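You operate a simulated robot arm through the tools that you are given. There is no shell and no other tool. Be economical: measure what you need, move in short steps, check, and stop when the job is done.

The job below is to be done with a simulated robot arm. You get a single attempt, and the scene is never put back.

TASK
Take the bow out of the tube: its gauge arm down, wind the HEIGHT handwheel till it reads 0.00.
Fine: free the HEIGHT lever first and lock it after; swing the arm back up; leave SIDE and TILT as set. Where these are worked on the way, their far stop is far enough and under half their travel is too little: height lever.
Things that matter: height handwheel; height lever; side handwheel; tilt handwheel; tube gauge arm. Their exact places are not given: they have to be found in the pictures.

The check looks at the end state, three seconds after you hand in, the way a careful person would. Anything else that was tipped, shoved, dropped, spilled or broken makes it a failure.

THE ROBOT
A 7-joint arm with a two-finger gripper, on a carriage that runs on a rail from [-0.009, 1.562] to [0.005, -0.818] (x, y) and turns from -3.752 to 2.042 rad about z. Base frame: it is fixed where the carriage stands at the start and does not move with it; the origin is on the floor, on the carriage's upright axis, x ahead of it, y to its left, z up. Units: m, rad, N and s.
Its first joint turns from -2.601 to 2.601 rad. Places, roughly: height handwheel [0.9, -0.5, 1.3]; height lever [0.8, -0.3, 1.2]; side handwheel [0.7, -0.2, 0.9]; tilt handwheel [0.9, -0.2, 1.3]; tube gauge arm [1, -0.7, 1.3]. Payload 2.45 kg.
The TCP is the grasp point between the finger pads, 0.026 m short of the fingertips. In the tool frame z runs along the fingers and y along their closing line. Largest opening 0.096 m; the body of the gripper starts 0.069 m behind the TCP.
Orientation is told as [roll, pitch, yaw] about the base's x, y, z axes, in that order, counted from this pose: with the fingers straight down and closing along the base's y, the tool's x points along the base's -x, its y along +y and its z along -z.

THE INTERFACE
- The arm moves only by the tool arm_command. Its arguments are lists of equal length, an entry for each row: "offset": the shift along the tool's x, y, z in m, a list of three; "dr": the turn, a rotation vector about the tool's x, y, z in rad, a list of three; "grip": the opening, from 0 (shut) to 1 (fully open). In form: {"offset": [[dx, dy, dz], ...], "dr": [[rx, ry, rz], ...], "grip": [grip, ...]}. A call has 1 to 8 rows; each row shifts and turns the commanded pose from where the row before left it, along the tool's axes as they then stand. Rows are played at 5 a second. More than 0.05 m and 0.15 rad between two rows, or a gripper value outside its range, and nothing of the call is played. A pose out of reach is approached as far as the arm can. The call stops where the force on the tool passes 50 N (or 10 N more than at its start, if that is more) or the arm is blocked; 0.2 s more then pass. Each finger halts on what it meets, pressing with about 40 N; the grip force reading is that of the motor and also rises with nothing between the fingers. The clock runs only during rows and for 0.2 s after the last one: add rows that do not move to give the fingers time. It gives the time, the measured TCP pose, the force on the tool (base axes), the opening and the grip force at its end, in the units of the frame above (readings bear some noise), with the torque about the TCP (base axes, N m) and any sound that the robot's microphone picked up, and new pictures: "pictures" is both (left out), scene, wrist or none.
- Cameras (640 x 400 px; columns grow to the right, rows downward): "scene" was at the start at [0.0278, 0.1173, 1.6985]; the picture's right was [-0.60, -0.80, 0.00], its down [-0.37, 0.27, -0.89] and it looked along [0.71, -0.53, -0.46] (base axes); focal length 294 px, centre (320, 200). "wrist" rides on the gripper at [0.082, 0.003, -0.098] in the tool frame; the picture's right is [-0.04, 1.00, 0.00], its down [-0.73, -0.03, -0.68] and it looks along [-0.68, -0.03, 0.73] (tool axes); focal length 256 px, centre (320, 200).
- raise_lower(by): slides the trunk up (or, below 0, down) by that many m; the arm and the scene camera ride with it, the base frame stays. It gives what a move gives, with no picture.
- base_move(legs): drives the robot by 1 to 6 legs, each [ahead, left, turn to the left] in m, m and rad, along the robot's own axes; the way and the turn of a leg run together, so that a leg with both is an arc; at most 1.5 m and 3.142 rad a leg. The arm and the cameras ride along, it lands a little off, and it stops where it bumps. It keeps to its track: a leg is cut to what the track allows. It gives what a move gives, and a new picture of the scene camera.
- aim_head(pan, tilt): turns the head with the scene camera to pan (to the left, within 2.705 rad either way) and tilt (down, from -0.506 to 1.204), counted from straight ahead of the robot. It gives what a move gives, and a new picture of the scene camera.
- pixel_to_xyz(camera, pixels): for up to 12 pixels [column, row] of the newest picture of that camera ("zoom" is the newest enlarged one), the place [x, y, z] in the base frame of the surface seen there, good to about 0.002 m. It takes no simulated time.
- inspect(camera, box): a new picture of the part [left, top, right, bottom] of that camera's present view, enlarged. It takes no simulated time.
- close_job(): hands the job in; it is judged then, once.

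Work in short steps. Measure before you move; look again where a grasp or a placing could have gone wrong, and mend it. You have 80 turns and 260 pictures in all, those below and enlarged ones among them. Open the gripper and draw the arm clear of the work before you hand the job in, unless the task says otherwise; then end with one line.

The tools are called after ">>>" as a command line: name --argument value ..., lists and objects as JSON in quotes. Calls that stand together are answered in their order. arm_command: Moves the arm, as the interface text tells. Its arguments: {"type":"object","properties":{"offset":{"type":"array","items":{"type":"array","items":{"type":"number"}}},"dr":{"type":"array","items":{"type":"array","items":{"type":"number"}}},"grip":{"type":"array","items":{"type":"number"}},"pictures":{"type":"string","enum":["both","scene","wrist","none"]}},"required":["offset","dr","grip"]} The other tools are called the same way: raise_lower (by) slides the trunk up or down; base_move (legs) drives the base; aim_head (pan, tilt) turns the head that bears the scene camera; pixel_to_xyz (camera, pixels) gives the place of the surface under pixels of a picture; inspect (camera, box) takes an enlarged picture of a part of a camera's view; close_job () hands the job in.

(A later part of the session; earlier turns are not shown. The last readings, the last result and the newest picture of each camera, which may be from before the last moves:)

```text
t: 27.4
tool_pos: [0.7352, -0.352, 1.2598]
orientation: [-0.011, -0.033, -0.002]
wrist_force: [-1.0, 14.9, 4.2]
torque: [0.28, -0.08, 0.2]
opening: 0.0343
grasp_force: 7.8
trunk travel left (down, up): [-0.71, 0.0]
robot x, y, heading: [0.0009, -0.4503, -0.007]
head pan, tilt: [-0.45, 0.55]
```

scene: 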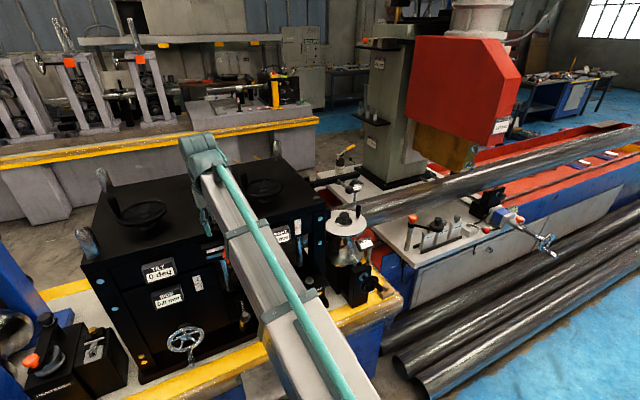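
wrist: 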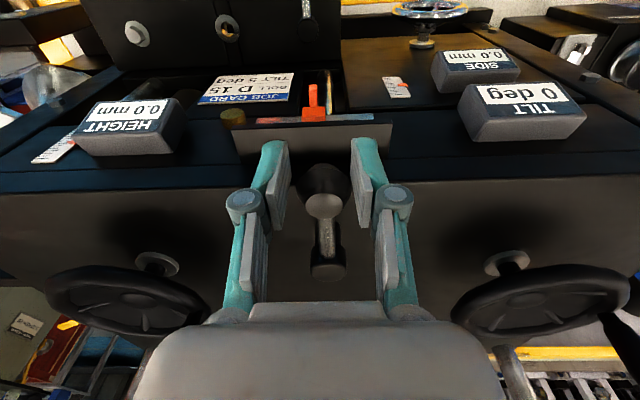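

Knob is between the fingers. Test counter-clockwise (knob toward −y), following the arc.

>>> arm_command --offset '[[0, -0.0074, 0], [0, -0.0074, 0], [0, -0.0074, 0]]' --dr '[[0, 0, -0.1], [0, 0, -0.1], [0, 0, -0.1]]' --grip '[0.36, 0.36, 0.36]' --pictures "wrist"

```text
t: 28.1
tool_pos: [0.7318, -0.3706, 1.2586]
orientation: [-0.014, -0.024, 0.302]
wrist_force: [-19.7, 30.5, -6.2]
torque: [0.12, 0.25, 0.68]
opening: 0.0563
grasp_force: 16.6
trunk travel left (down, up): [-0.71, 0.0]
robot x, y, heading: [-0.0003, -0.4551, 0.001]
head pan, tilt: [-0.45, 0.55]
```

wrist: 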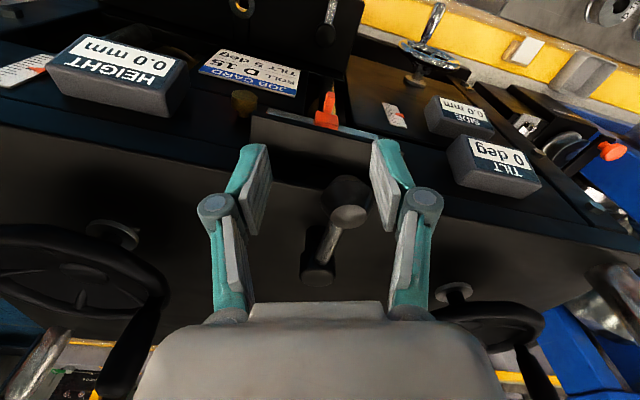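

The knob did not move that way (30 N, fingers pushed open). Go back and try the other direction (+y).

>>> arm_command --offset '[[0, 0.0074, 0], [0, 0.0074, 0], [0, 0.0074, 0], [0, 0.003, 0], [0, 0.0074, 0], [0, 0.0074, 0], [0, 0.0074, 0]]' --dr '[[0, 0, 0.1], [0, 0, 0.1], [0, 0, 0.1], [0, 0, 0], [0, 0, 0.1], [0, 0, 0.1], [0, 0, 0.1]]' --grip '[0.4, 0.4, 0.36, 0.36, 0.36, 0.36, 0.36]' --pictures "wrist"

```text
t: 29.8
tool_pos: [0.7357, -0.3306, 1.2599]
orientation: [0.0, -0.033, -0.307]
wrist_force: [-0.6, -1.9, -1.2]
torque: [0.0, 0.0, -0.02]
opening: 0.0362
grasp_force: 1.1
trunk travel left (down, up): [-0.71, 0.0]
robot x, y, heading: [0.0028, -0.4505, -0.006]
head pan, tilt: [-0.45, 0.55]
```

wrist: 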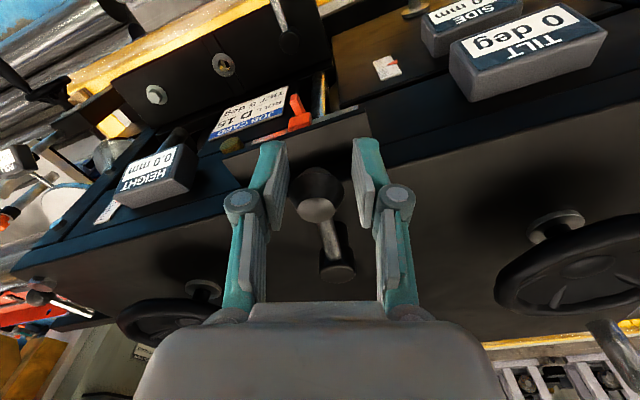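

The lever moves freely this way. Continue toward its far stop.

>>> arm_command --offset '[[0, 0.0074, 0], [0, 0.0074, 0], [0, 0.0074, 0], [0, 0.0074, 0], [0, 0.0074, 0], [0, 0.0074, 0], [0, 0.0074, 0]]' --dr '[[0, 0, 0.1], [0, 0, 0.1], [0, 0, 0.1], [0, 0, 0.1], [0, 0, 0.1], [0, 0, 0.1], [0, 0, 0.1]]' --grip '[0.36, 0.36, 0.36, 0.36, 0.36, 0.36, 0.36]' --pictures "wrist"

```text
t: 31.4
tool_pos: [0.7632, -0.2881, 1.2593]
orientation: [0.021, -0.027, -1.006]
wrist_force: [-1.7, -0.8, -0.2]
torque: [0.06, -0.12, -0.04]
opening: 0.0365
grasp_force: 1.7
trunk travel left (down, up): [-0.71, 0.0]
robot x, y, heading: [0.001, -0.4525, -0.002]
head pan, tilt: [-0.45, 0.55]
```

wrist: 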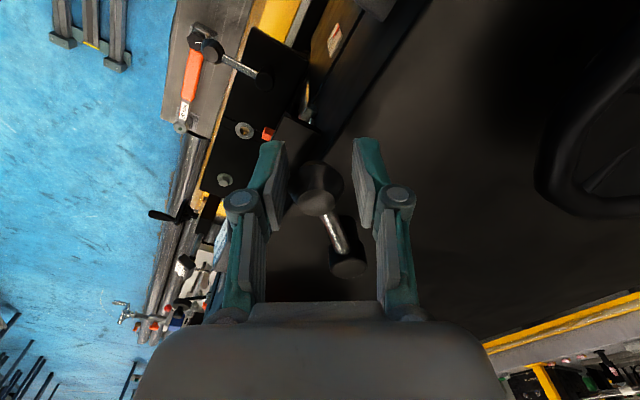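

Lever at about 52°, still free. Continue.

>>> arm_command --offset '[[0, 0.0074, 0], [-0.001, 0.0074, 0], [-0.001, 0.0074, 0], [-0.001, 0.0074, 0], [0, 0.0074, 0], [0, 0.0074, 0], [0, 0.0074, 0]]' --dr '[[0, 0, 0.1], [0, 0, 0.1], [0, 0, 0.1], [0, 0, 0.1], [0, 0, 0.1], [0, 0, 0.1], [0, 0, 0.1]]' --grip '[0.36, 0.36, 0.36, 0.36, 0.36, 0.36, 0.36]' --pictures "wrist"

```text
t: 33.0
tool_pos: [0.8132, -0.2787, 1.2611]
orientation: [0.031, -0.008, -1.708]
wrist_force: [-9.3, 0.2, -4.1]
torque: [0.0, 0.05, 0.08]
opening: 0.0401
grasp_force: 4.4
trunk travel left (down, up): [-0.71, 0.0]
robot x, y, heading: [0.0034, -0.4547, -0.004]
head pan, tilt: [-0.45, 0.55]
```

wrist: 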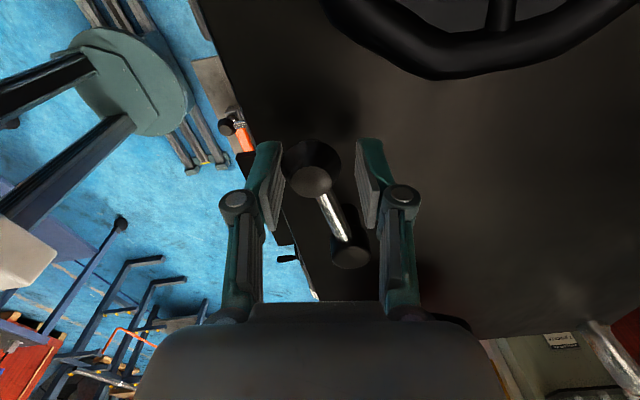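

Resistance begins (−9 N, fingers spread slightly), likely the stop near 80–90°. Push a little more to confirm.

>>> arm_command --offset '[[0, 0.006, 0], [0, 0.006, 0]]' --dr '[[0, 0, 0], [0, 0, 0]]' --grip '[0.36, 0.36]' --pictures "wrist"

>>> pixel_to_xyz --camera "wrist" --pixels '[[308, 160], [312, 182], [350, 245]]'

```text
t: 33.5
tool_pos: [0.8196, -0.2769, 1.2609]
orientation: [0.026, -0.006, -1.708]
wrist_force: [-31.8, 1.4, -13.5]
torque: [-0.05, 0.09, 0.12]
opening: 0.0529
grasp_force: 14.1
trunk travel left (down, up): [-0.71, 0.0]
robot x, y, heading: [0.0045, -0.4536, -0.008]
head pan, tilt: [-0.45, 0.55]
```

wrist: 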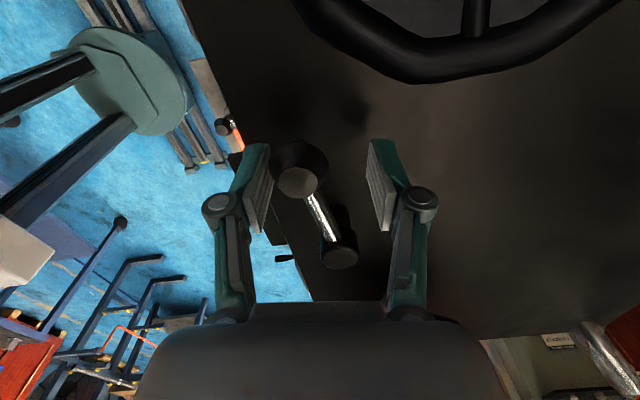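

```text
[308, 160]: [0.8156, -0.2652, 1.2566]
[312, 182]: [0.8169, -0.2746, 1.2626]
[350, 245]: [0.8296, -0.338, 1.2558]
```

Stop confirmed (32 N, knob at (0.81,-0.27)): HEIGHT is free. Back off, open, lift, and start turning the tool back.

>>> arm_command --offset '[[0, -0.012, 0], [0, 0, 0], [0, 0, -0.025], [0, 0, -0.02], [0, -0.02, 0], [0, -0.02, 0], [0, 0, 0], [0, 0, 0]]' --dr '[[0, 0, 0], [0, 0, 0], [0, 0, 0], [0, 0, 0], [0, 0, -0.14], [0, 0, -0.14], [0, 0, -0.14], [0, 0, -0.14]]' --grip '[0.5, 0.55, 0.55, 0.55, 0.55, 0.55, 0.55, 0.55]' --pictures "none"

>>> arm_command --offset '[[0, 0, 0], [0, 0, 0], [0, 0, 0], [0, 0, 0], [0, 0, 0], [0, 0, 0], [0, 0, 0], [0, 0, 0]]' --dr '[[0, 0, -0.143], [0, 0, -0.143], [0, 0, -0.143], [0, 0, -0.143], [0, 0, -0.143], [0, 0, -0.143], [0, 0, -0.143], [0, 0, -0.143]]' --grip '[0.55, 0.55, 0.55, 0.55, 0.55, 0.55, 0.55, 0.55]'

```text
t: 35.4
tool_pos: [0.7729, -0.2733, 1.3048]
orientation: [0.022, -0.023, -1.142]
wrist_force: [0.9, 0.7, 0.8]
torque: [0.0, 0.0, -0.02]
opening: 0.0529
grasp_force: 0.1
trunk travel left (down, up): [-0.71, 0.0]
robot x, y, heading: [-0.0002, -0.4542, -0.009]
head pan, tilt: [-0.45, 0.55]
```

```text
t: 37.1
tool_pos: [0.7727, -0.2734, 1.3043]
orientation: [-0.011, -0.032, 0.002]
wrist_force: [0.0, -0.1, 0.5]
torque: [0.02, 0.01, 0.03]
opening: 0.0531
grasp_force: 0.1
trunk travel left (down, up): [-0.71, 0.0]
robot x, y, heading: [0.0027, -0.4515, -0.003]
head pan, tilt: [-0.45, 0.55]
```

scene: 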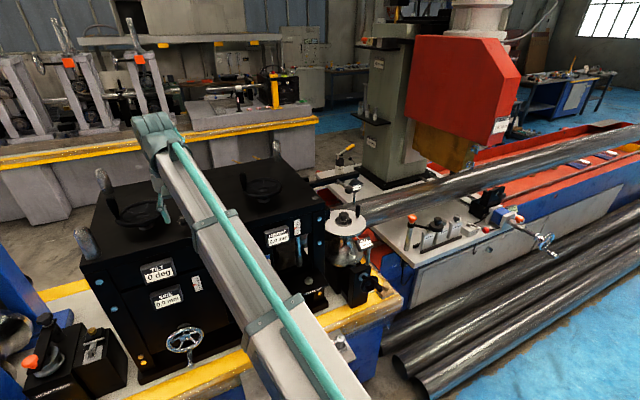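
wrist: 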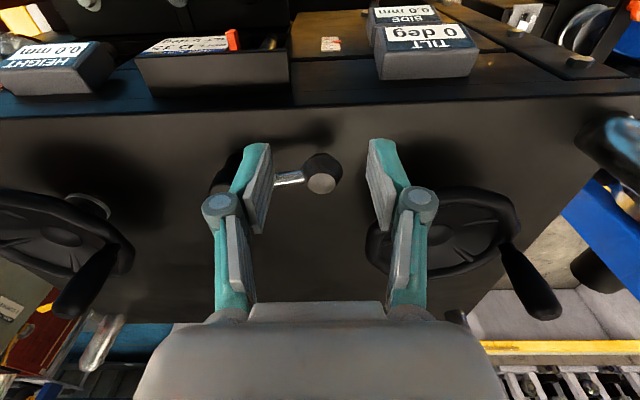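

Lever now points left. Move to (0.78,-0.461) in front of the crank handle.

>>> arm_command --offset '[[0, -0.047, 0], [0, -0.047, 0], [0, -0.047, 0], [0, -0.046, 0]]' --dr '[[0, 0, 0], [0, 0, 0], [0, 0, 0], [0, 0, 0]]' --grip '[0.55, 0.55, 0.55, 0.55]' --pictures "wrist"

>>> inspect --camera "scene" --box '[220, 150, 380, 250]'

```text
t: 38.1
tool_pos: [0.7731, -0.4594, 1.3057]
orientation: [-0.013, -0.031, -0.002]
wrist_force: [0.0, 0.2, -1.2]
torque: [0.03, 0.01, -0.01]
opening: 0.0526
grasp_force: 0.2
trunk travel left (down, up): [-0.71, 0.0]
robot x, y, heading: [0.004, -0.4534, -0.008]
head pan, tilt: [-0.45, 0.55]
```

wrist: 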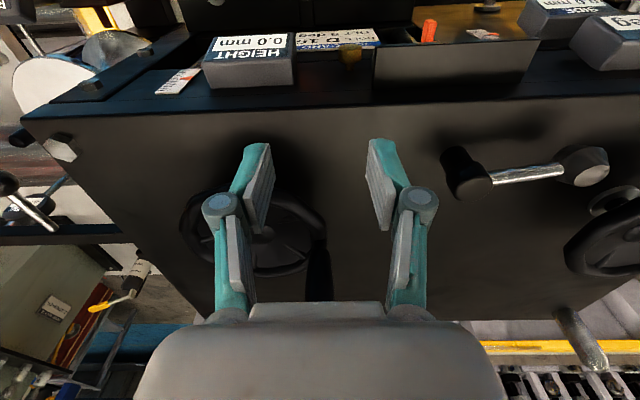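

```text
4.00 times, centred on (300, 200) of scene
```

zoom: 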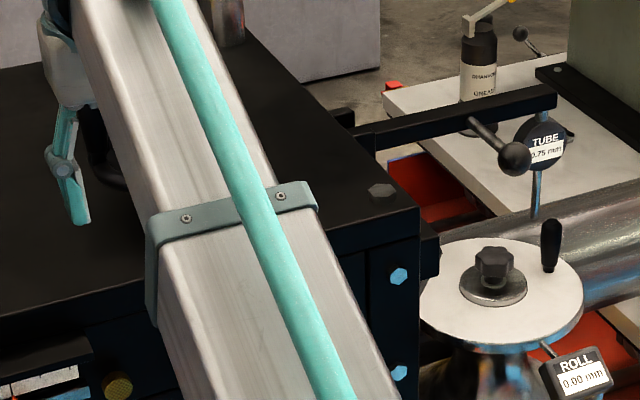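

Handle (318,265) is centred between the fingers. Advance 0.092 m and close on it.

>>> arm_command --offset '[[-0.035, 0, 0], [-0.035, 0, 0], [-0.022, 0, 0], [0, 0, 0], [0, 0, 0], [0, 0, 0]]' --dr '[[0, 0, 0], [0, 0, 0], [0, 0, 0], [0, 0, 0], [0, 0, 0], [0, 0, 0]]' --grip '[0.55, 0.55, 0.55, 0.2, 0.15, 0.15]' --pictures "wrist"

```text
t: 39.5
tool_pos: [0.8641, -0.4649, 1.3093]
orientation: [-0.01, -0.031, -0.003]
wrist_force: [-0.2, -17.0, 0.1]
torque: [-0.28, -0.05, -0.14]
opening: 0.0202
grasp_force: 45.4
trunk travel left (down, up): [-0.71, 0.0]
robot x, y, heading: [0.0013, -0.4513, -0.006]
head pan, tilt: [-0.45, 0.55]
```

wrist: 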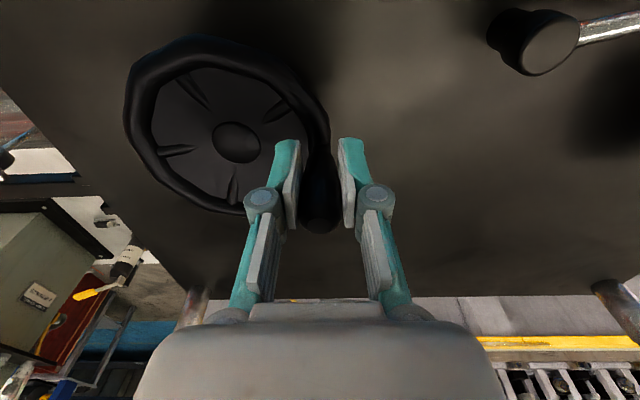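

Handle held (opening 0.020). Crank clockwise ~60° along the circle and watch the gauge.

>>> arm_command --offset '[[-0.015, -0.003, 0], [-0.014, -0.0058, 0], [-0.012, -0.0092, 0], [-0.0092, -0.012, 0]]' --dr '[[0, 0, 0], [0, 0, 0], [0, 0, 0], [0, 0, 0]]' --grip '[0.15, 0.15, 0.15, 0.15]' --pictures "wrist"

>>> inspect --camera "scene" --box '[220, 150, 380, 250]'

```text
t: 40.5
tool_pos: [0.9149, -0.4939, 1.3087]
orientation: [-0.01, -0.026, 0.0]
wrist_force: [-12.0, -6.7, -24.3]
torque: [-0.05, 0.06, -0.07]
opening: 0.0201
grasp_force: 45.0
trunk travel left (down, up): [-0.71, 0.0]
robot x, y, heading: [0.0083, -0.452, -0.003]
head pan, tilt: [-0.45, 0.55]
```

wrist: 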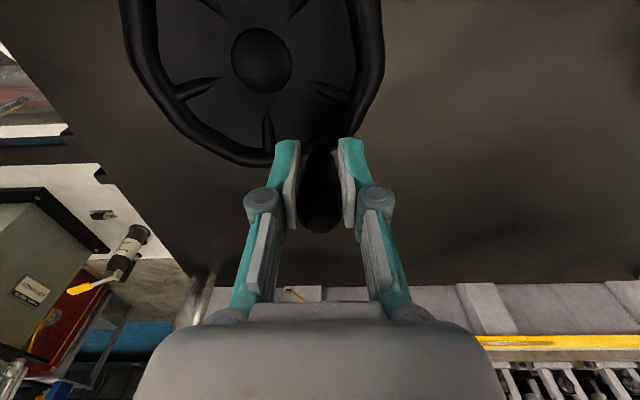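

```text
4.00 times, centred on (300, 200) of scene
```

zoom: 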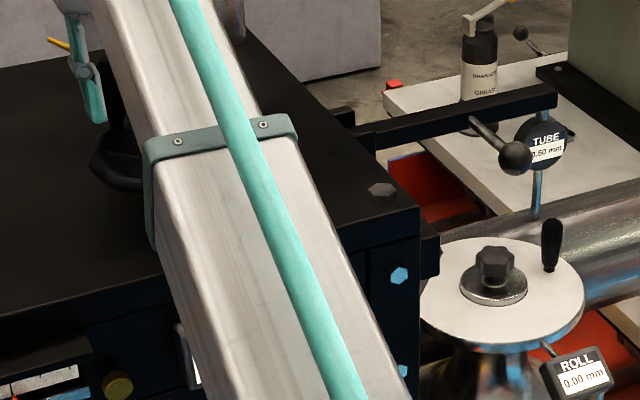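

The gauge seems to have dropped; enlarge the dial closely.

>>> inspect --camera "scene" --box '[345, 176, 369, 196]'

```text
16.00 times, centred on (357, 186) of scene
```

zoom: 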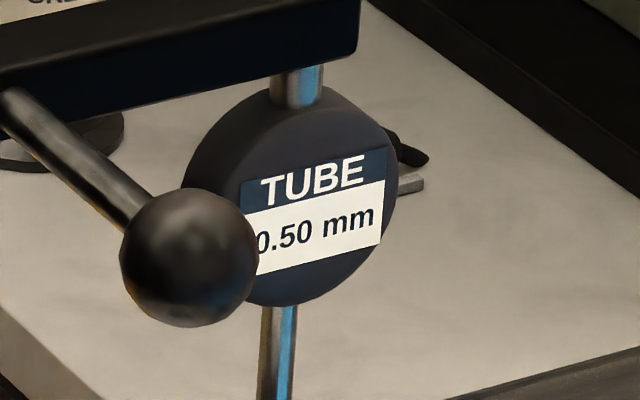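

−0.50 after about 60°: ~0.25 mm per 60°, right direction. Continue to ~150°.

>>> arm_command --offset '[[-0.0058, -0.014, 0.002], [-0.002, -0.015, 0], [0.002, -0.015, 0], [0.0058, -0.014, 0], [0.0092, -0.012, 0], [0.012, -0.0092, 0]]' --dr '[[0, 0, 0], [0, 0, 0], [0, 0, 0], [0, 0, 0], [0, 0, 0], [0, 0, 0]]' --grip '[0.15, 0.15, 0.15, 0.15, 0.15, 0.15]' --pictures "wrist"

>>> inspect --camera "scene" --box '[345, 176, 369, 196]'

```text
t: 42.0
tool_pos: [0.8938, -0.5731, 1.3079]
orientation: [-0.011, -0.034, -0.004]
wrist_force: [2.2, -6.8, -6.7]
torque: [-0.02, -0.45, -0.04]
opening: 0.0203
grasp_force: 44.7
trunk travel left (down, up): [-0.71, 0.0]
robot x, y, heading: [0.0041, -0.4541, -0.006]
head pan, tilt: [-0.45, 0.55]
```

wrist: 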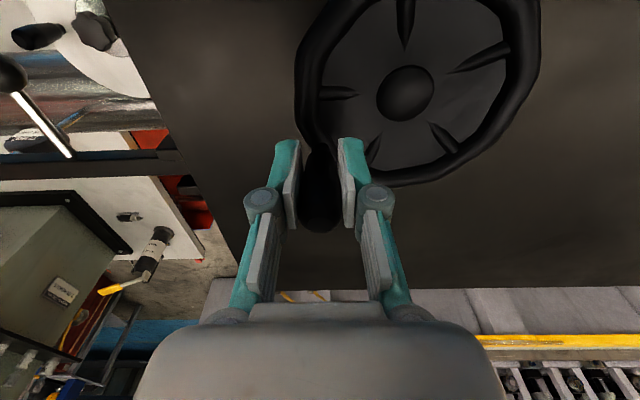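

```text
16.00 times, centred on (357, 186) of scene
```

zoom: 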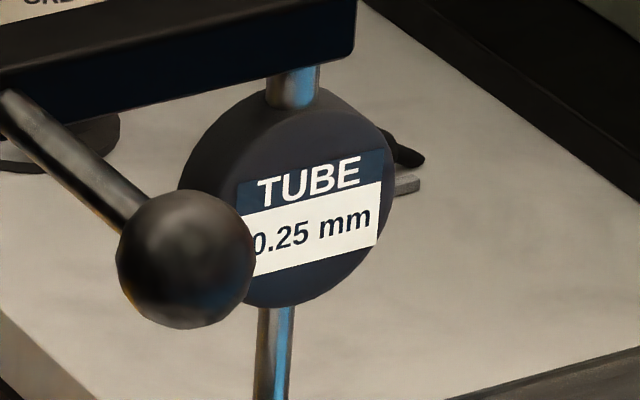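

Reads −0.25 at ~152°; display seems to step by 0.25 (≈1 mm/turn). Continue to ~225°.

>>> arm_command --offset '[[0.014, -0.0058, 0], [0.015, -0.002, 0], [0.015, 0.002, 0], [0.014, 0.0058, 0], [0.012, 0.0092, 0]]' --dr '[[0, 0, 0], [0, 0, 0], [0, 0, 0], [0, 0, 0], [0, 0, 0]]' --grip '[0.15, 0.15, 0.15, 0.15, 0.15]' --pictures "wrist"

>>> inspect --camera "scene" --box '[345, 176, 369, 196]'

```text
t: 43.1
tool_pos: [0.8197, -0.5579, 1.3096]
orientation: [-0.01, -0.03, 0.001]
wrist_force: [2.2, 3.4, 14.1]
torque: [-0.02, 0.9, 0.03]
opening: 0.0203
grasp_force: 45.6
trunk travel left (down, up): [-0.71, 0.0]
robot x, y, heading: [0.0062, -0.4494, -0.01]
head pan, tilt: [-0.45, 0.55]
```

wrist: 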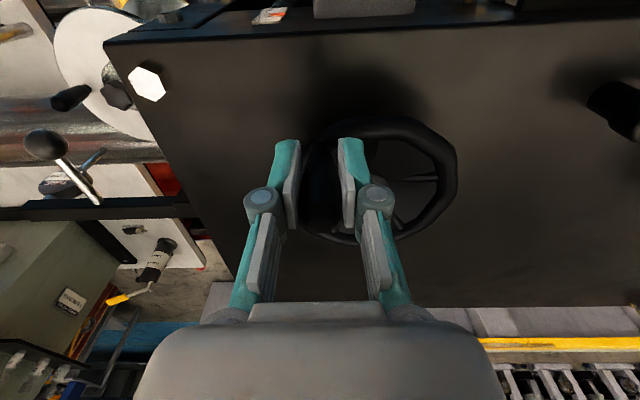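

```text
16.00 times, centred on (357, 186) of scene
```

zoom: 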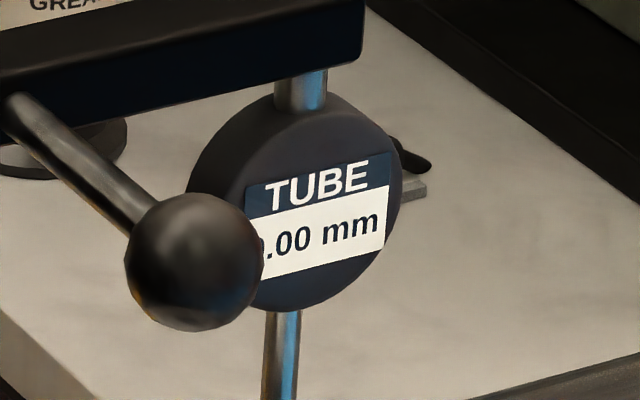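

Reads 0.00 at ~230°. To settle in the middle of the 0.00 band I probe further in ~20° steps.

>>> arm_command --offset '[[0.0085, 0.0105, 0], [0.005, 0.0107, 0]]' --dr '[[0, 0, 0], [0, 0, 0]]' --grip '[0.15, 0.15]' --pictures "none"

>>> inspect --camera "scene" --box '[345, 176, 369, 196]'

```text
t: 43.8
tool_pos: [0.8104, -0.5383, 1.3081]
orientation: [-0.012, -0.036, -0.002]
wrist_force: [10.6, 4.0, 20.0]
torque: [-0.04, -0.35, 0.06]
opening: 0.0204
grasp_force: 44.8
trunk travel left (down, up): [-0.71, 0.0]
robot x, y, heading: [-0.0002, -0.4511, -0.006]
head pan, tilt: [-0.45, 0.55]
```

```text
16.00 times, centred on (357, 186) of scene
```

zoom: 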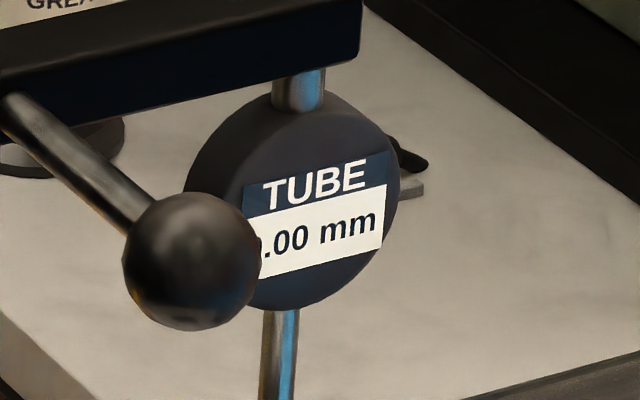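

Still 0.00 at ~251°. Another 20°.

>>> arm_command --offset '[[0.0025, 0.01, 0.001], [0.001, 0.0105, 0.001]]' --dr '[[0, 0, 0], [0, 0, 0]]' --grip '[0.15, 0.15]' --pictures "none"

>>> inspect --camera "scene" --box '[345, 176, 369, 196]'

```text
t: 44.4
tool_pos: [0.8052, -0.5186, 1.3053]
orientation: [-0.011, -0.032, -0.004]
wrist_force: [10.3, -0.7, 27.0]
torque: [-0.02, -0.38, -0.01]
opening: 0.0186
grasp_force: 43.5
trunk travel left (down, up): [-0.71, 0.0]
robot x, y, heading: [0.0048, -0.4555, -0.002]
head pan, tilt: [-0.45, 0.55]
```

```text
16.00 times, centred on (357, 186) of scene
```

zoom: 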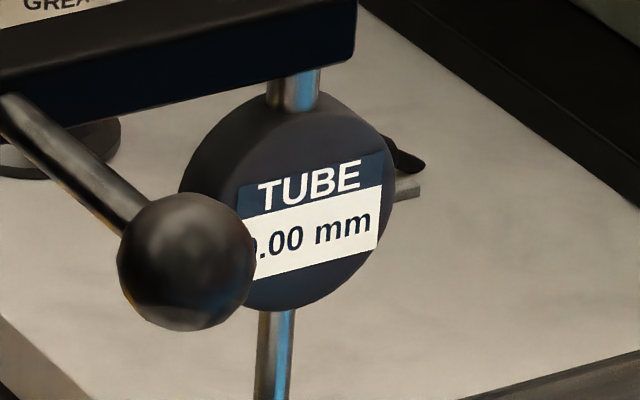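

Still 0.00 at ~270° (expected centre for 1 mm/turn). Probe 30° more to verify where the band ends.

>>> arm_command --offset '[[-0.002, 0.015, -0.002], [-0.0058, 0.014, -0.001]]' --dr '[[0, 0, 0], [0, 0, 0]]' --grip '[0.15, 0.15]' --pictures "none"

>>> inspect --camera "scene" --box '[345, 176, 369, 196]'

```text
t: 45.0
tool_pos: [0.8145, -0.4922, 1.3064]
orientation: [-0.011, -0.031, -0.003]
wrist_force: [11.1, -7.7, 6.5]
torque: [-0.18, -1.07, -0.08]
opening: 0.019
grasp_force: 43.9
trunk travel left (down, up): [-0.71, 0.0]
robot x, y, heading: [-0.0008, -0.4525, -0.005]
head pan, tilt: [-0.45, 0.55]
```

```text
16.00 times, centred on (357, 186) of scene
```

zoom: 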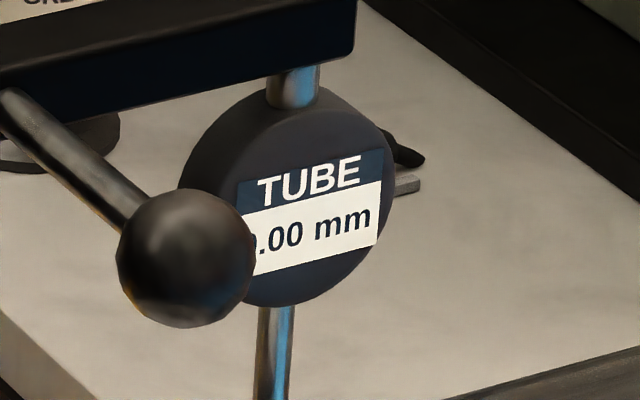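

Still 0.00 at ~297°, so the centre is ≈270°. Wind back to 270° and look at the HEIGHT display too.

>>> arm_command --offset '[[0.0058, -0.014, 0], [0.002, -0.014, 0], [0, 0, 0]]' --dr '[[0, 0, 0], [0, 0, 0], [0, 0, 0]]' --grip '[0.15, 0.15, 0.15]' --pictures "wrist"

>>> inspect --camera "scene" --box '[250, 170, 370, 260]'

```text
t: 45.8
tool_pos: [0.8059, -0.5173, 1.3051]
orientation: [-0.01, -0.028, -0.002]
wrist_force: [-2.2, -0.1, -13.9]
torque: [0.05, -0.97, 0.0]
opening: 0.0186
grasp_force: 43.7
trunk travel left (down, up): [-0.71, 0.0]
robot x, y, heading: [0.0027, -0.4522, -0.006]
head pan, tilt: [-0.45, 0.55]
```

wrist: 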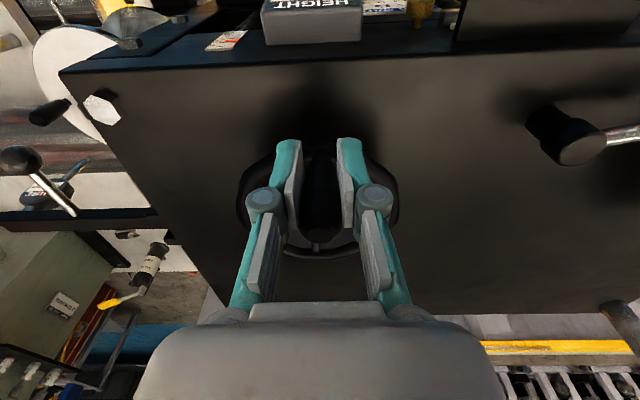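

```text
4.44 times, centred on (310, 215) of scene
```

zoom: 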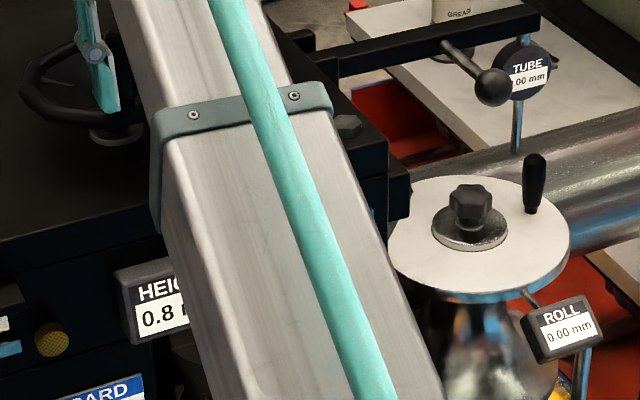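

HEIGHT shows 0.8, gauge 0.00. Release the handle, retreat toward the robot, and move left toward the lever.

>>> arm_command --offset '[[0, 0, 0], [0, 0, 0], [0.04, 0, 0], [0.045, 0, 0], [0.015, 0.045, 0], [0, 0.049, 0], [0, 0.049, 0], [0, 0.049, 0]]' --dr '[[0, 0, 0], [0, 0, 0], [0, 0, 0], [0, 0, 0], [0, 0, 0], [0, 0, 0.14], [0, 0, 0.14], [0, 0, 0.14]]' --grip '[0.4, 0.55, 0.55, 0.55, 0.55, 0.55, 0.55, 0.55]' --pictures "wrist"

```text
t: 47.5
tool_pos: [0.7246, -0.3256, 1.301]
orientation: [0.003, -0.032, -0.424]
wrist_force: [-0.1, 0.1, -0.6]
torque: [-0.04, 0.04, 0.04]
opening: 0.0529
grasp_force: 0.1
trunk travel left (down, up): [-0.71, 0.0]
robot x, y, heading: [0.0015, -0.4538, -0.004]
head pan, tilt: [-0.45, 0.55]
```

wrist: 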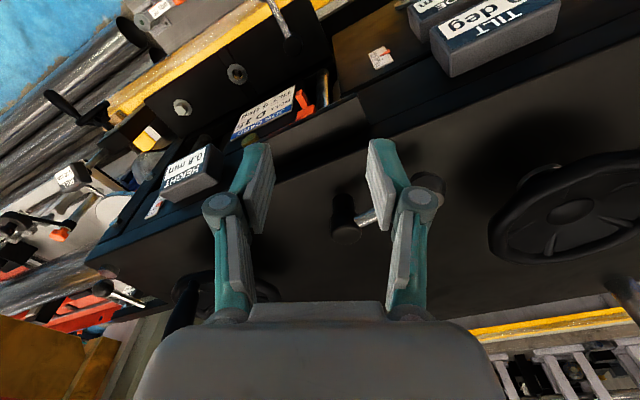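

Finish the yaw to −1.57 in place.

>>> arm_command --offset '[[0, 0, 0], [0, 0, 0], [0, 0, 0], [0, 0, 0], [0, 0, 0], [0, 0, 0], [0, 0, 0], [0, 0, 0]]' --dr '[[0, 0, 0.143], [0, 0, 0.143], [0, 0, 0.143], [0, 0, 0.143], [0, 0, 0.143], [0, 0, 0.143], [0, 0, 0.143], [0, 0, 0.143]]' --grip '[0.55, 0.55, 0.55, 0.55, 0.55, 0.55, 0.55, 0.55]' --pictures "wrist"

```text
t: 49.4
tool_pos: [0.7264, -0.3279, 1.3014]
orientation: [0.032, -0.009, -1.567]
wrist_force: [-1.2, 0.2, -0.3]
torque: [-0.01, 0.02, 0.0]
opening: 0.0525
grasp_force: 0.0
trunk travel left (down, up): [-0.71, 0.0]
robot x, y, heading: [0.0033, -0.4523, -0.006]
head pan, tilt: [-0.45, 0.55]
```

wrist: 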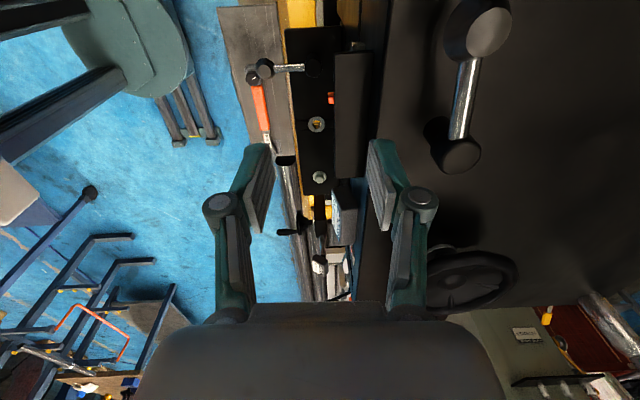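

Measure the lever in this view (knob ≈(478,30), post ≈(460,150)).

>>> pixel_to_xyz --camera "wrist" --pixels '[[470, 15], [490, 30], [465, 85], [460, 155]]'

```text
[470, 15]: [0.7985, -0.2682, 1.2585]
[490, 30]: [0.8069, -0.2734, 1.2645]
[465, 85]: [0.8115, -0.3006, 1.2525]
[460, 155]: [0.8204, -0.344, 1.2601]
```

Knob at about (0.806,-0.272). Move over it, lower, and lightly close (gap slightly wider than the knob).

>>> arm_command --offset '[[0.025, 0.035, -0.003], [0.028, 0.035, 0], [0, 0.009, 0], [0, 0, 0.022], [0, 0, 0.022], [0, 0, 0], [0, 0, 0]]' --dr '[[0, 0, 0], [0, 0, 0], [0, 0, 0], [0, 0, 0], [0, 0, 0], [0, 0, 0], [0, 0, 0]]' --grip '[0.7, 0.7, 0.7, 0.7, 0.7, 0.36, 0.36]' --pictures "wrist"

```text
t: 51.0
tool_pos: [0.8057, -0.2764, 1.2629]
orientation: [0.032, -0.011, -1.564]
wrist_force: [-0.2, 0.3, -0.8]
torque: [-0.04, -0.01, -0.01]
opening: 0.0348
grasp_force: 0.0
trunk travel left (down, up): [-0.71, 0.0]
robot x, y, heading: [0.0038, -0.4569, -0.005]
head pan, tilt: [-0.45, 0.55]
```

wrist: 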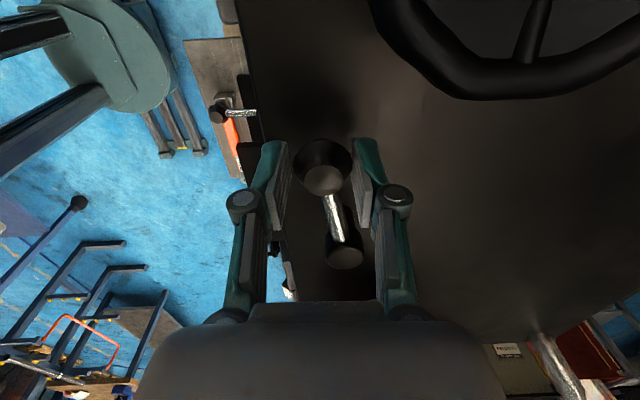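

Knob is caged. Swing it back counter-clockwise (toward the robot side).

>>> arm_command --offset '[[0, -0.0076, 0.002], [0, -0.0076, 0], [0, -0.0076, 0], [0, -0.0076, 0], [0, -0.0076, 0], [0, -0.0076, 0], [0, -0.0076, 0], [0, -0.0076, 0]]' --dr '[[0, 0, -0.1], [0, 0, -0.1], [0, 0, -0.1], [0, 0, -0.1], [0, 0, -0.1], [0, 0, -0.1], [0, 0, -0.1], [0, 0, -0.1]]' --grip '[0.36, 0.36, 0.36, 0.36, 0.36, 0.36, 0.36, 0.36]' --pictures "wrist"

```text
t: 52.8
tool_pos: [0.7512, -0.296, 1.2598]
orientation: [0.014, -0.03, -0.764]
wrist_force: [0.3, 1.4, 0.1]
torque: [0.04, -0.03, 0.02]
opening: 0.0356
grasp_force: 0.9
trunk travel left (down, up): [-0.71, 0.0]
robot x, y, heading: [0.0034, -0.4507, -0.003]
head pan, tilt: [-0.45, 0.55]
```

wrist: 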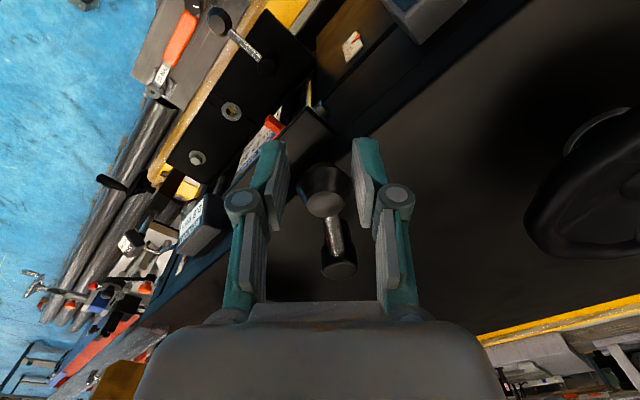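

Halfway back. Continue to the lock stop and watch the force.

>>> arm_command --offset '[[0, -0.0076, 0], [0, -0.0076, 0], [0, -0.0076, 0], [0, -0.0076, 0], [0, -0.0076, 0], [0, -0.0076, 0], [0, -0.0076, 0], [0, -0.0076, 0]]' --dr '[[0, 0, -0.1], [0, 0, -0.1], [0, 0, -0.1], [0, 0, -0.1], [0, 0, -0.1], [0, 0, -0.1], [0, 0, -0.1], [0, 0, -0.1]]' --grip '[0.36, 0.36, 0.36, 0.36, 0.36, 0.36, 0.36, 0.36]' --pictures "wrist"

```text
t: 54.5
tool_pos: [0.7274, -0.3504, 1.2588]
orientation: [-0.011, -0.03, 0.037]
wrist_force: [-0.5, 1.4, -0.1]
torque: [-0.01, -0.01, 0.02]
opening: 0.0359
grasp_force: 1.2
trunk travel left (down, up): [-0.71, 0.0]
robot x, y, heading: [0.0035, -0.4521, -0.005]
head pan, tilt: [-0.45, 0.55]
```

wrist: 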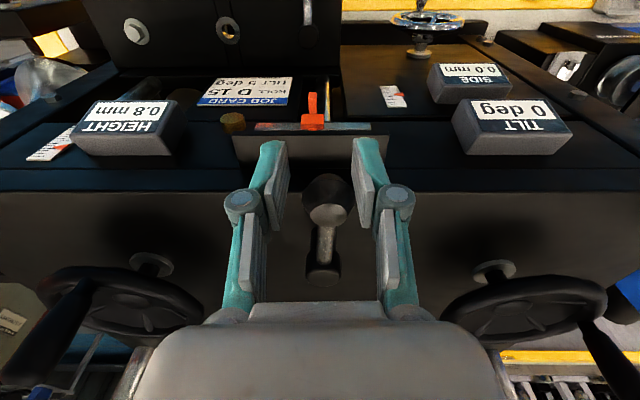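

Lever points at the robot again; push a bit further until the stop is felt.

>>> arm_command --offset '[[0, -0.005, 0], [0, -0.005, 0], [0, -0.004, 0]]' --dr '[[0, 0, -0.04], [0, 0, 0], [0, 0, 0]]' --grip '[0.36, 0.36, 0.36]' --pictures "wrist"

>>> pixel_to_xyz --camera "wrist" --pixels '[[325, 190], [325, 210], [322, 268]]'

```text
t: 55.4
tool_pos: [0.7267, -0.3594, 1.2593]
orientation: [-0.014, -0.03, 0.079]
wrist_force: [-8.3, 15.6, -5.7]
torque: [0.09, 0.12, 0.38]
opening: 0.0446
grasp_force: 7.2
trunk travel left (down, up): [-0.71, 0.0]
robot x, y, heading: [-0.0013, -0.4497, -0.004]
head pan, tilt: [-0.45, 0.55]
```

wrist: 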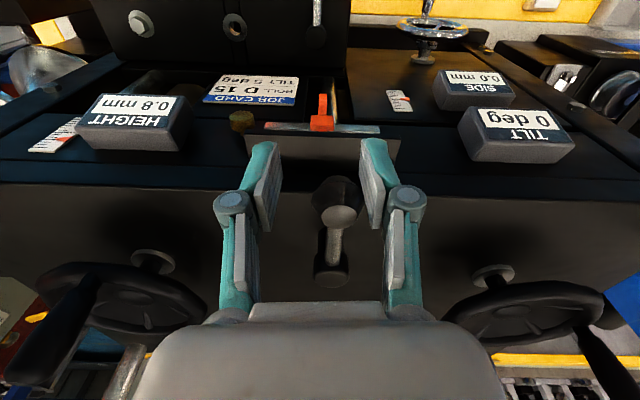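

```text
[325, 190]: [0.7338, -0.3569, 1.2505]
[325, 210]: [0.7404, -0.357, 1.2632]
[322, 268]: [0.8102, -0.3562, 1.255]
```

Lock stop felt (16 N), HEIGHT 0.8, SIDE/TILT 0. Release, lift clear, pull back, and drive right for the gauge arm.

>>> arm_command --offset '[[0, 0.012, 0], [0, 0, 0], [0, 0, -0.022], [0, 0, -0.022], [0.035, 0, 0], [0, -0.045, 0], [0, -0.045, 0], [0, -0.045, 0]]' --dr '[[0, 0, 0.08], [0, 0, 0], [0, 0, 0], [0, 0, 0], [0, 0, 0], [0, 0, 0], [0, 0, 0], [0, 0, 0]]' --grip '[0.5, 0.7, 0.7, 0.7, 0.7, 0.7, 0.7, 0.7]' --pictures "wrist"

>>> base_move --legs '[[0, -0.17, 0]]'

>>> inspect --camera "scene" --box '[200, 150, 400, 275]'

```text
t: 57.1
tool_pos: [0.6908, -0.4859, 1.3024]
orientation: [-0.01, -0.031, -0.004]
wrist_force: [0.5, -0.3, 0.6]
torque: [0.02, 0.04, 0.01]
opening: 0.0673
grasp_force: 0.1
trunk travel left (down, up): [-0.71, 0.0]
robot x, y, heading: [0.0061, -0.4542, -0.006]
head pan, tilt: [-0.45, 0.55]
```

wrist: 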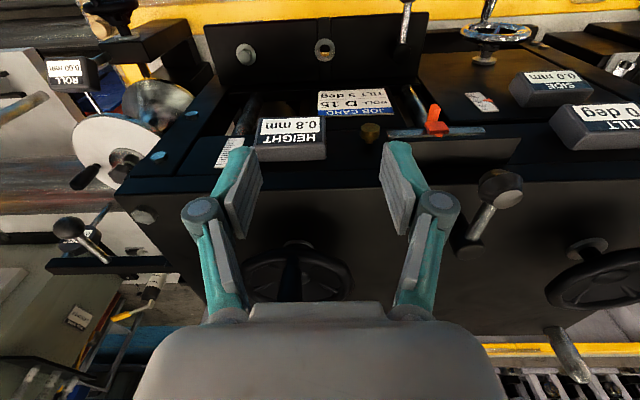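

```text
t: 58.6
tool_pos: [0.6936, -0.6548, 1.3043]
orientation: [-0.008, -0.032, -0.004]
wrist_force: [0.2, -0.2, -0.7]
torque: [0.02, -0.03, -0.01]
opening: 0.0672
grasp_force: 0.0
trunk travel left (down, up): [-0.71, 0.0]
robot x, y, heading: [0.0029, -0.6197, -0.001]
head pan, tilt: [-0.45, 0.55]
```

scene: 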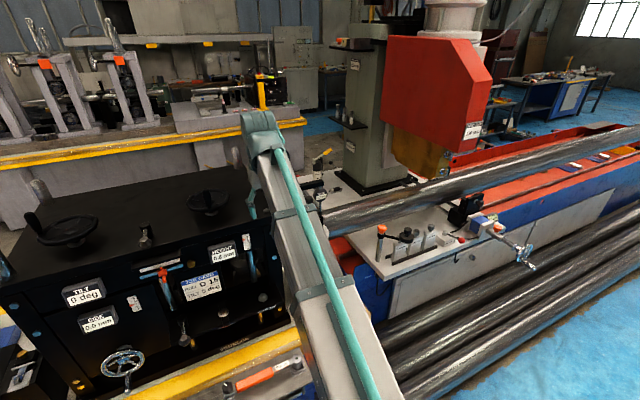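

```text
3.20 times, centred on (300, 212) of scene
```

zoom: 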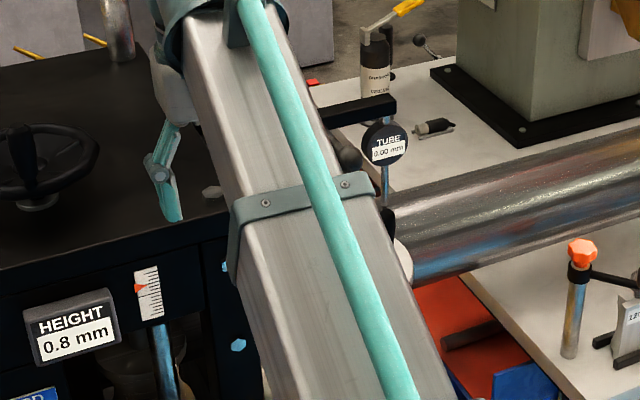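

Gauge clearly reads 0.00 with the lever locked. Move over the gauge ball at (0.874,-0.855).

>>> arm_command --offset '[[0, -0.049, 0], [0, -0.049, 0], [0, -0.049, 0], [0, -0.049, 0], [-0.049, -0.004, 0], [-0.049, 0, 0], [-0.049, 0, 0]]' --dr '[[0, 0, 0], [0, 0, 0], [0, 0, 0], [0, 0, 0], [0, 0, 0], [0, 0, 0], [0, 0, 0]]' --grip '[0.7, 0.7, 0.7, 0.7, 0.7, 0.7, 0.7]' --pictures "wrist"

>>> pixel_to_xyz --camera "wrist" --pixels '[[320, 100], [320, 120]]'

```text
t: 60.2
tool_pos: [0.8383, -0.854, 1.3108]
orientation: [-0.013, -0.031, -0.003]
wrist_force: [0.1, 0.3, 0.1]
torque: [-0.01, 0.01, 0.02]
opening: 0.0672
grasp_force: 0.1
trunk travel left (down, up): [-0.71, 0.0]
robot x, y, heading: [0.0049, -0.6204, -0.004]
head pan, tilt: [-0.45, 0.55]
```

wrist: 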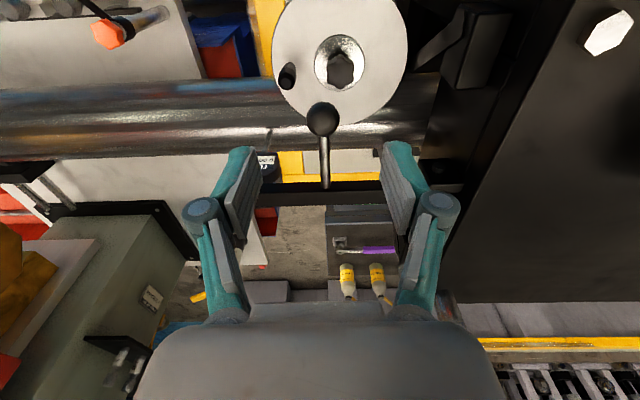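

```text
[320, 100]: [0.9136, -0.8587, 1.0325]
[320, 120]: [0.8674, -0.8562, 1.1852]
```

Ball (322,120) sits centred. Forward 0.037, down 0.132, then close on it.

>>> arm_command --offset '[[-0.037, 0, 0], [0, 0, 0.045], [0, 0, 0.045], [0, 0, 0.042], [0, 0, 0], [0, 0, 0], [0, 0, 0]]' --dr '[[0, 0, 0], [0, 0, 0], [0, 0, 0], [0, 0, 0], [0, 0, 0], [0, 0, 0], [0, 0, 0]]' --grip '[0.7, 0.7, 0.7, 0.7, 0.35, 0.3, 0.3]' --pictures "wrist"

```text
t: 61.8
tool_pos: [0.8801, -0.8547, 1.1808]
orientation: [-0.011, -0.032, -0.002]
wrist_force: [-1.4, 6.8, -0.9]
torque: [0.12, -0.25, -0.01]
opening: 0.0322
grasp_force: 45.1
trunk travel left (down, up): [-0.71, 0.0]
robot x, y, heading: [0.0018, -0.6214, 0.001]
head pan, tilt: [-0.45, 0.55]
```

wrist: 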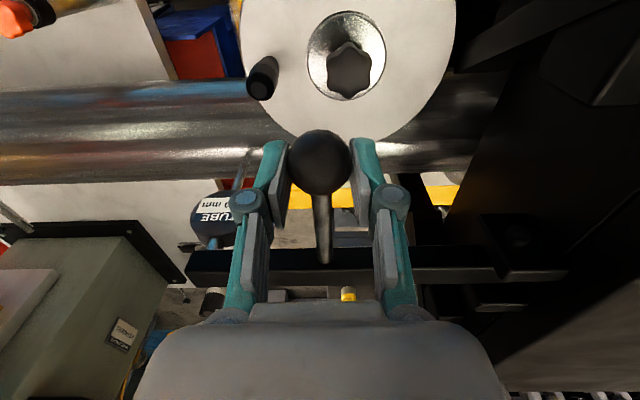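

Ball held. Swing it up along the arc (about 80°).

>>> arm_command --offset '[[0, 0.0019, -0.0222], [0, 0.0058, -0.0216], [0, 0.0094, -0.0202], [0, 0.0128, -0.0183], [0, 0.0158, -0.0158], [0, 0.0183, -0.0128], [0, 0.0202, -0.0094]]' --dr '[[0, 0, 0], [0, 0, 0], [0, 0, 0], [0, 0, 0], [0, 0, 0], [0, 0, 0], [0, 0, 0]]' --grip '[0.3, 0.3, 0.3, 0.3, 0.3, 0.3, 0.3]' --pictures "wrist"

```text
t: 63.4
tool_pos: [0.876, -0.767, 1.2976]
orientation: [-0.005, -0.028, 0.001]
wrist_force: [-0.8, -3.1, 3.7]
torque: [-0.05, 0.11, -0.04]
opening: 0.0331
grasp_force: 7.3
trunk travel left (down, up): [-0.71, 0.0]
robot x, y, heading: [0.0027, -0.6208, 0.002]
head pan, tilt: [-0.45, 0.55]
```

wrist: 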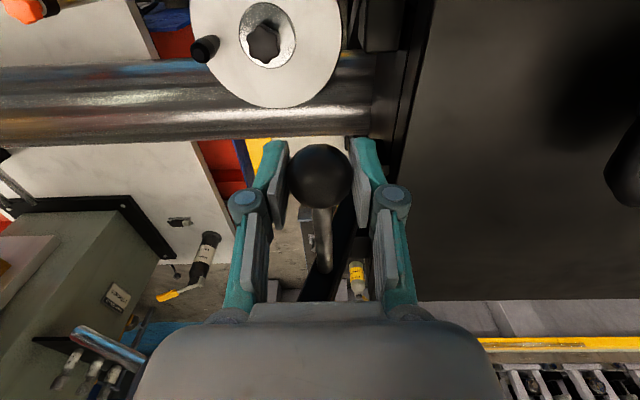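

Nearly up. Complete the last 20° and press lightly against the upright stop.

>>> arm_command --offset '[[0, 0.011, -0.003], [0, 0.011, -0.002], [0, 0.011, -0.001], [0, 0.011, 0], [0, 0.005, 0]]' --dr '[[0, 0, 0], [0, 0, 0], [0, 0, 0], [0, 0, 0], [0, 0, 0]]' --grip '[0.3, 0.3, 0.3, 0.3, 0.3]' --pictures "wrist"

```text
t: 64.6
tool_pos: [0.8762, -0.7285, 1.305]
orientation: [-0.011, -0.031, -0.01]
wrist_force: [-0.9, -28.9, 3.5]
torque: [0.11, 0.2, 0.3]
opening: 0.032
grasp_force: 45.1
trunk travel left (down, up): [-0.71, 0.0]
robot x, y, heading: [0.0032, -0.6274, -0.008]
head pan, tilt: [-0.45, 0.55]
```

wrist: 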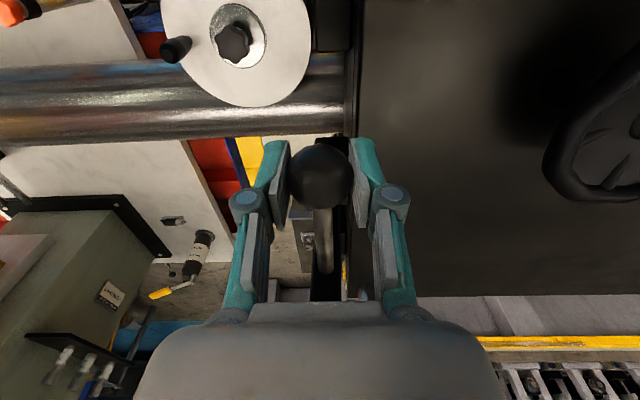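

Upright stop felt (29 N, y −0.728 as at the start). Release and withdraw toward the robot.

>>> arm_command --offset '[[0, -0.003, 0], [0, 0, 0], [0, 0, 0], [0.045, 0, 0], [0.049, 0, 0], [0.049, 0, 0], [0.049, 0, 0]]' --dr '[[0, 0, 0], [0, 0, 0], [0, 0, 0], [0, 0, 0], [0, 0, 0], [0, 0, 0], [0, 0, 0]]' --grip '[0.5, 0.8, 0.9, 0.9, 0.9, 0.9, 0.9]' --pictures "wrist"

>>> base_move --legs '[[0, 0.3, 0]]'

>>> inspect --camera "scene" --box '[180, 80, 400, 260]'

```text
t: 66.2
tool_pos: [0.6798, -0.7245, 1.2981]
orientation: [-0.012, -0.031, -0.003]
wrist_force: [0.3, -1.2, 0.1]
torque: [-0.03, 0.02, 0.02]
opening: 0.0866
grasp_force: 0.1
trunk travel left (down, up): [-0.71, 0.0]
robot x, y, heading: [0.0031, -0.6199, -0.003]
head pan, tilt: [-0.45, 0.55]
```

wrist: 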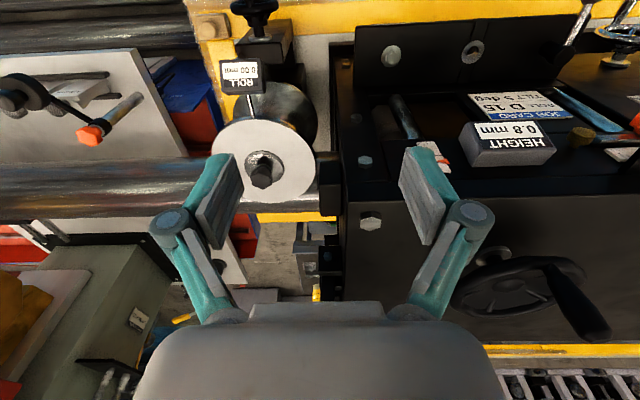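

```text
t: 68.3
tool_pos: [0.68, -0.4252, 1.2968]
orientation: [-0.011, -0.032, -0.005]
wrist_force: [-0.9, 0.3, -0.3]
torque: [-0.03, 0.0, -0.04]
opening: 0.0861
grasp_force: 0.1
trunk travel left (down, up): [-0.71, 0.0]
robot x, y, heading: [0.003, -0.3257, -0.008]
head pan, tilt: [-0.45, 0.55]
```

scene: 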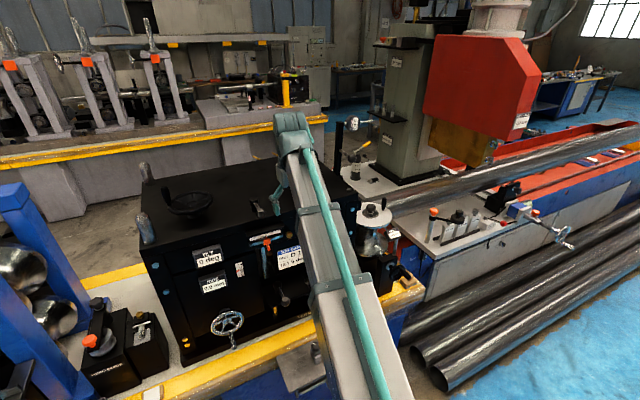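

```text
2.22 times, centred on (290, 170) of scene
```

zoom: 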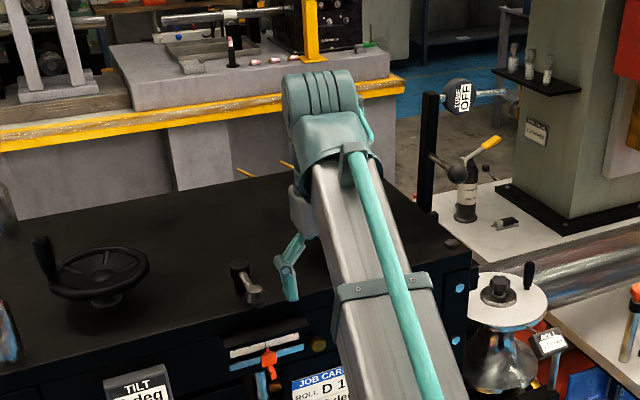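

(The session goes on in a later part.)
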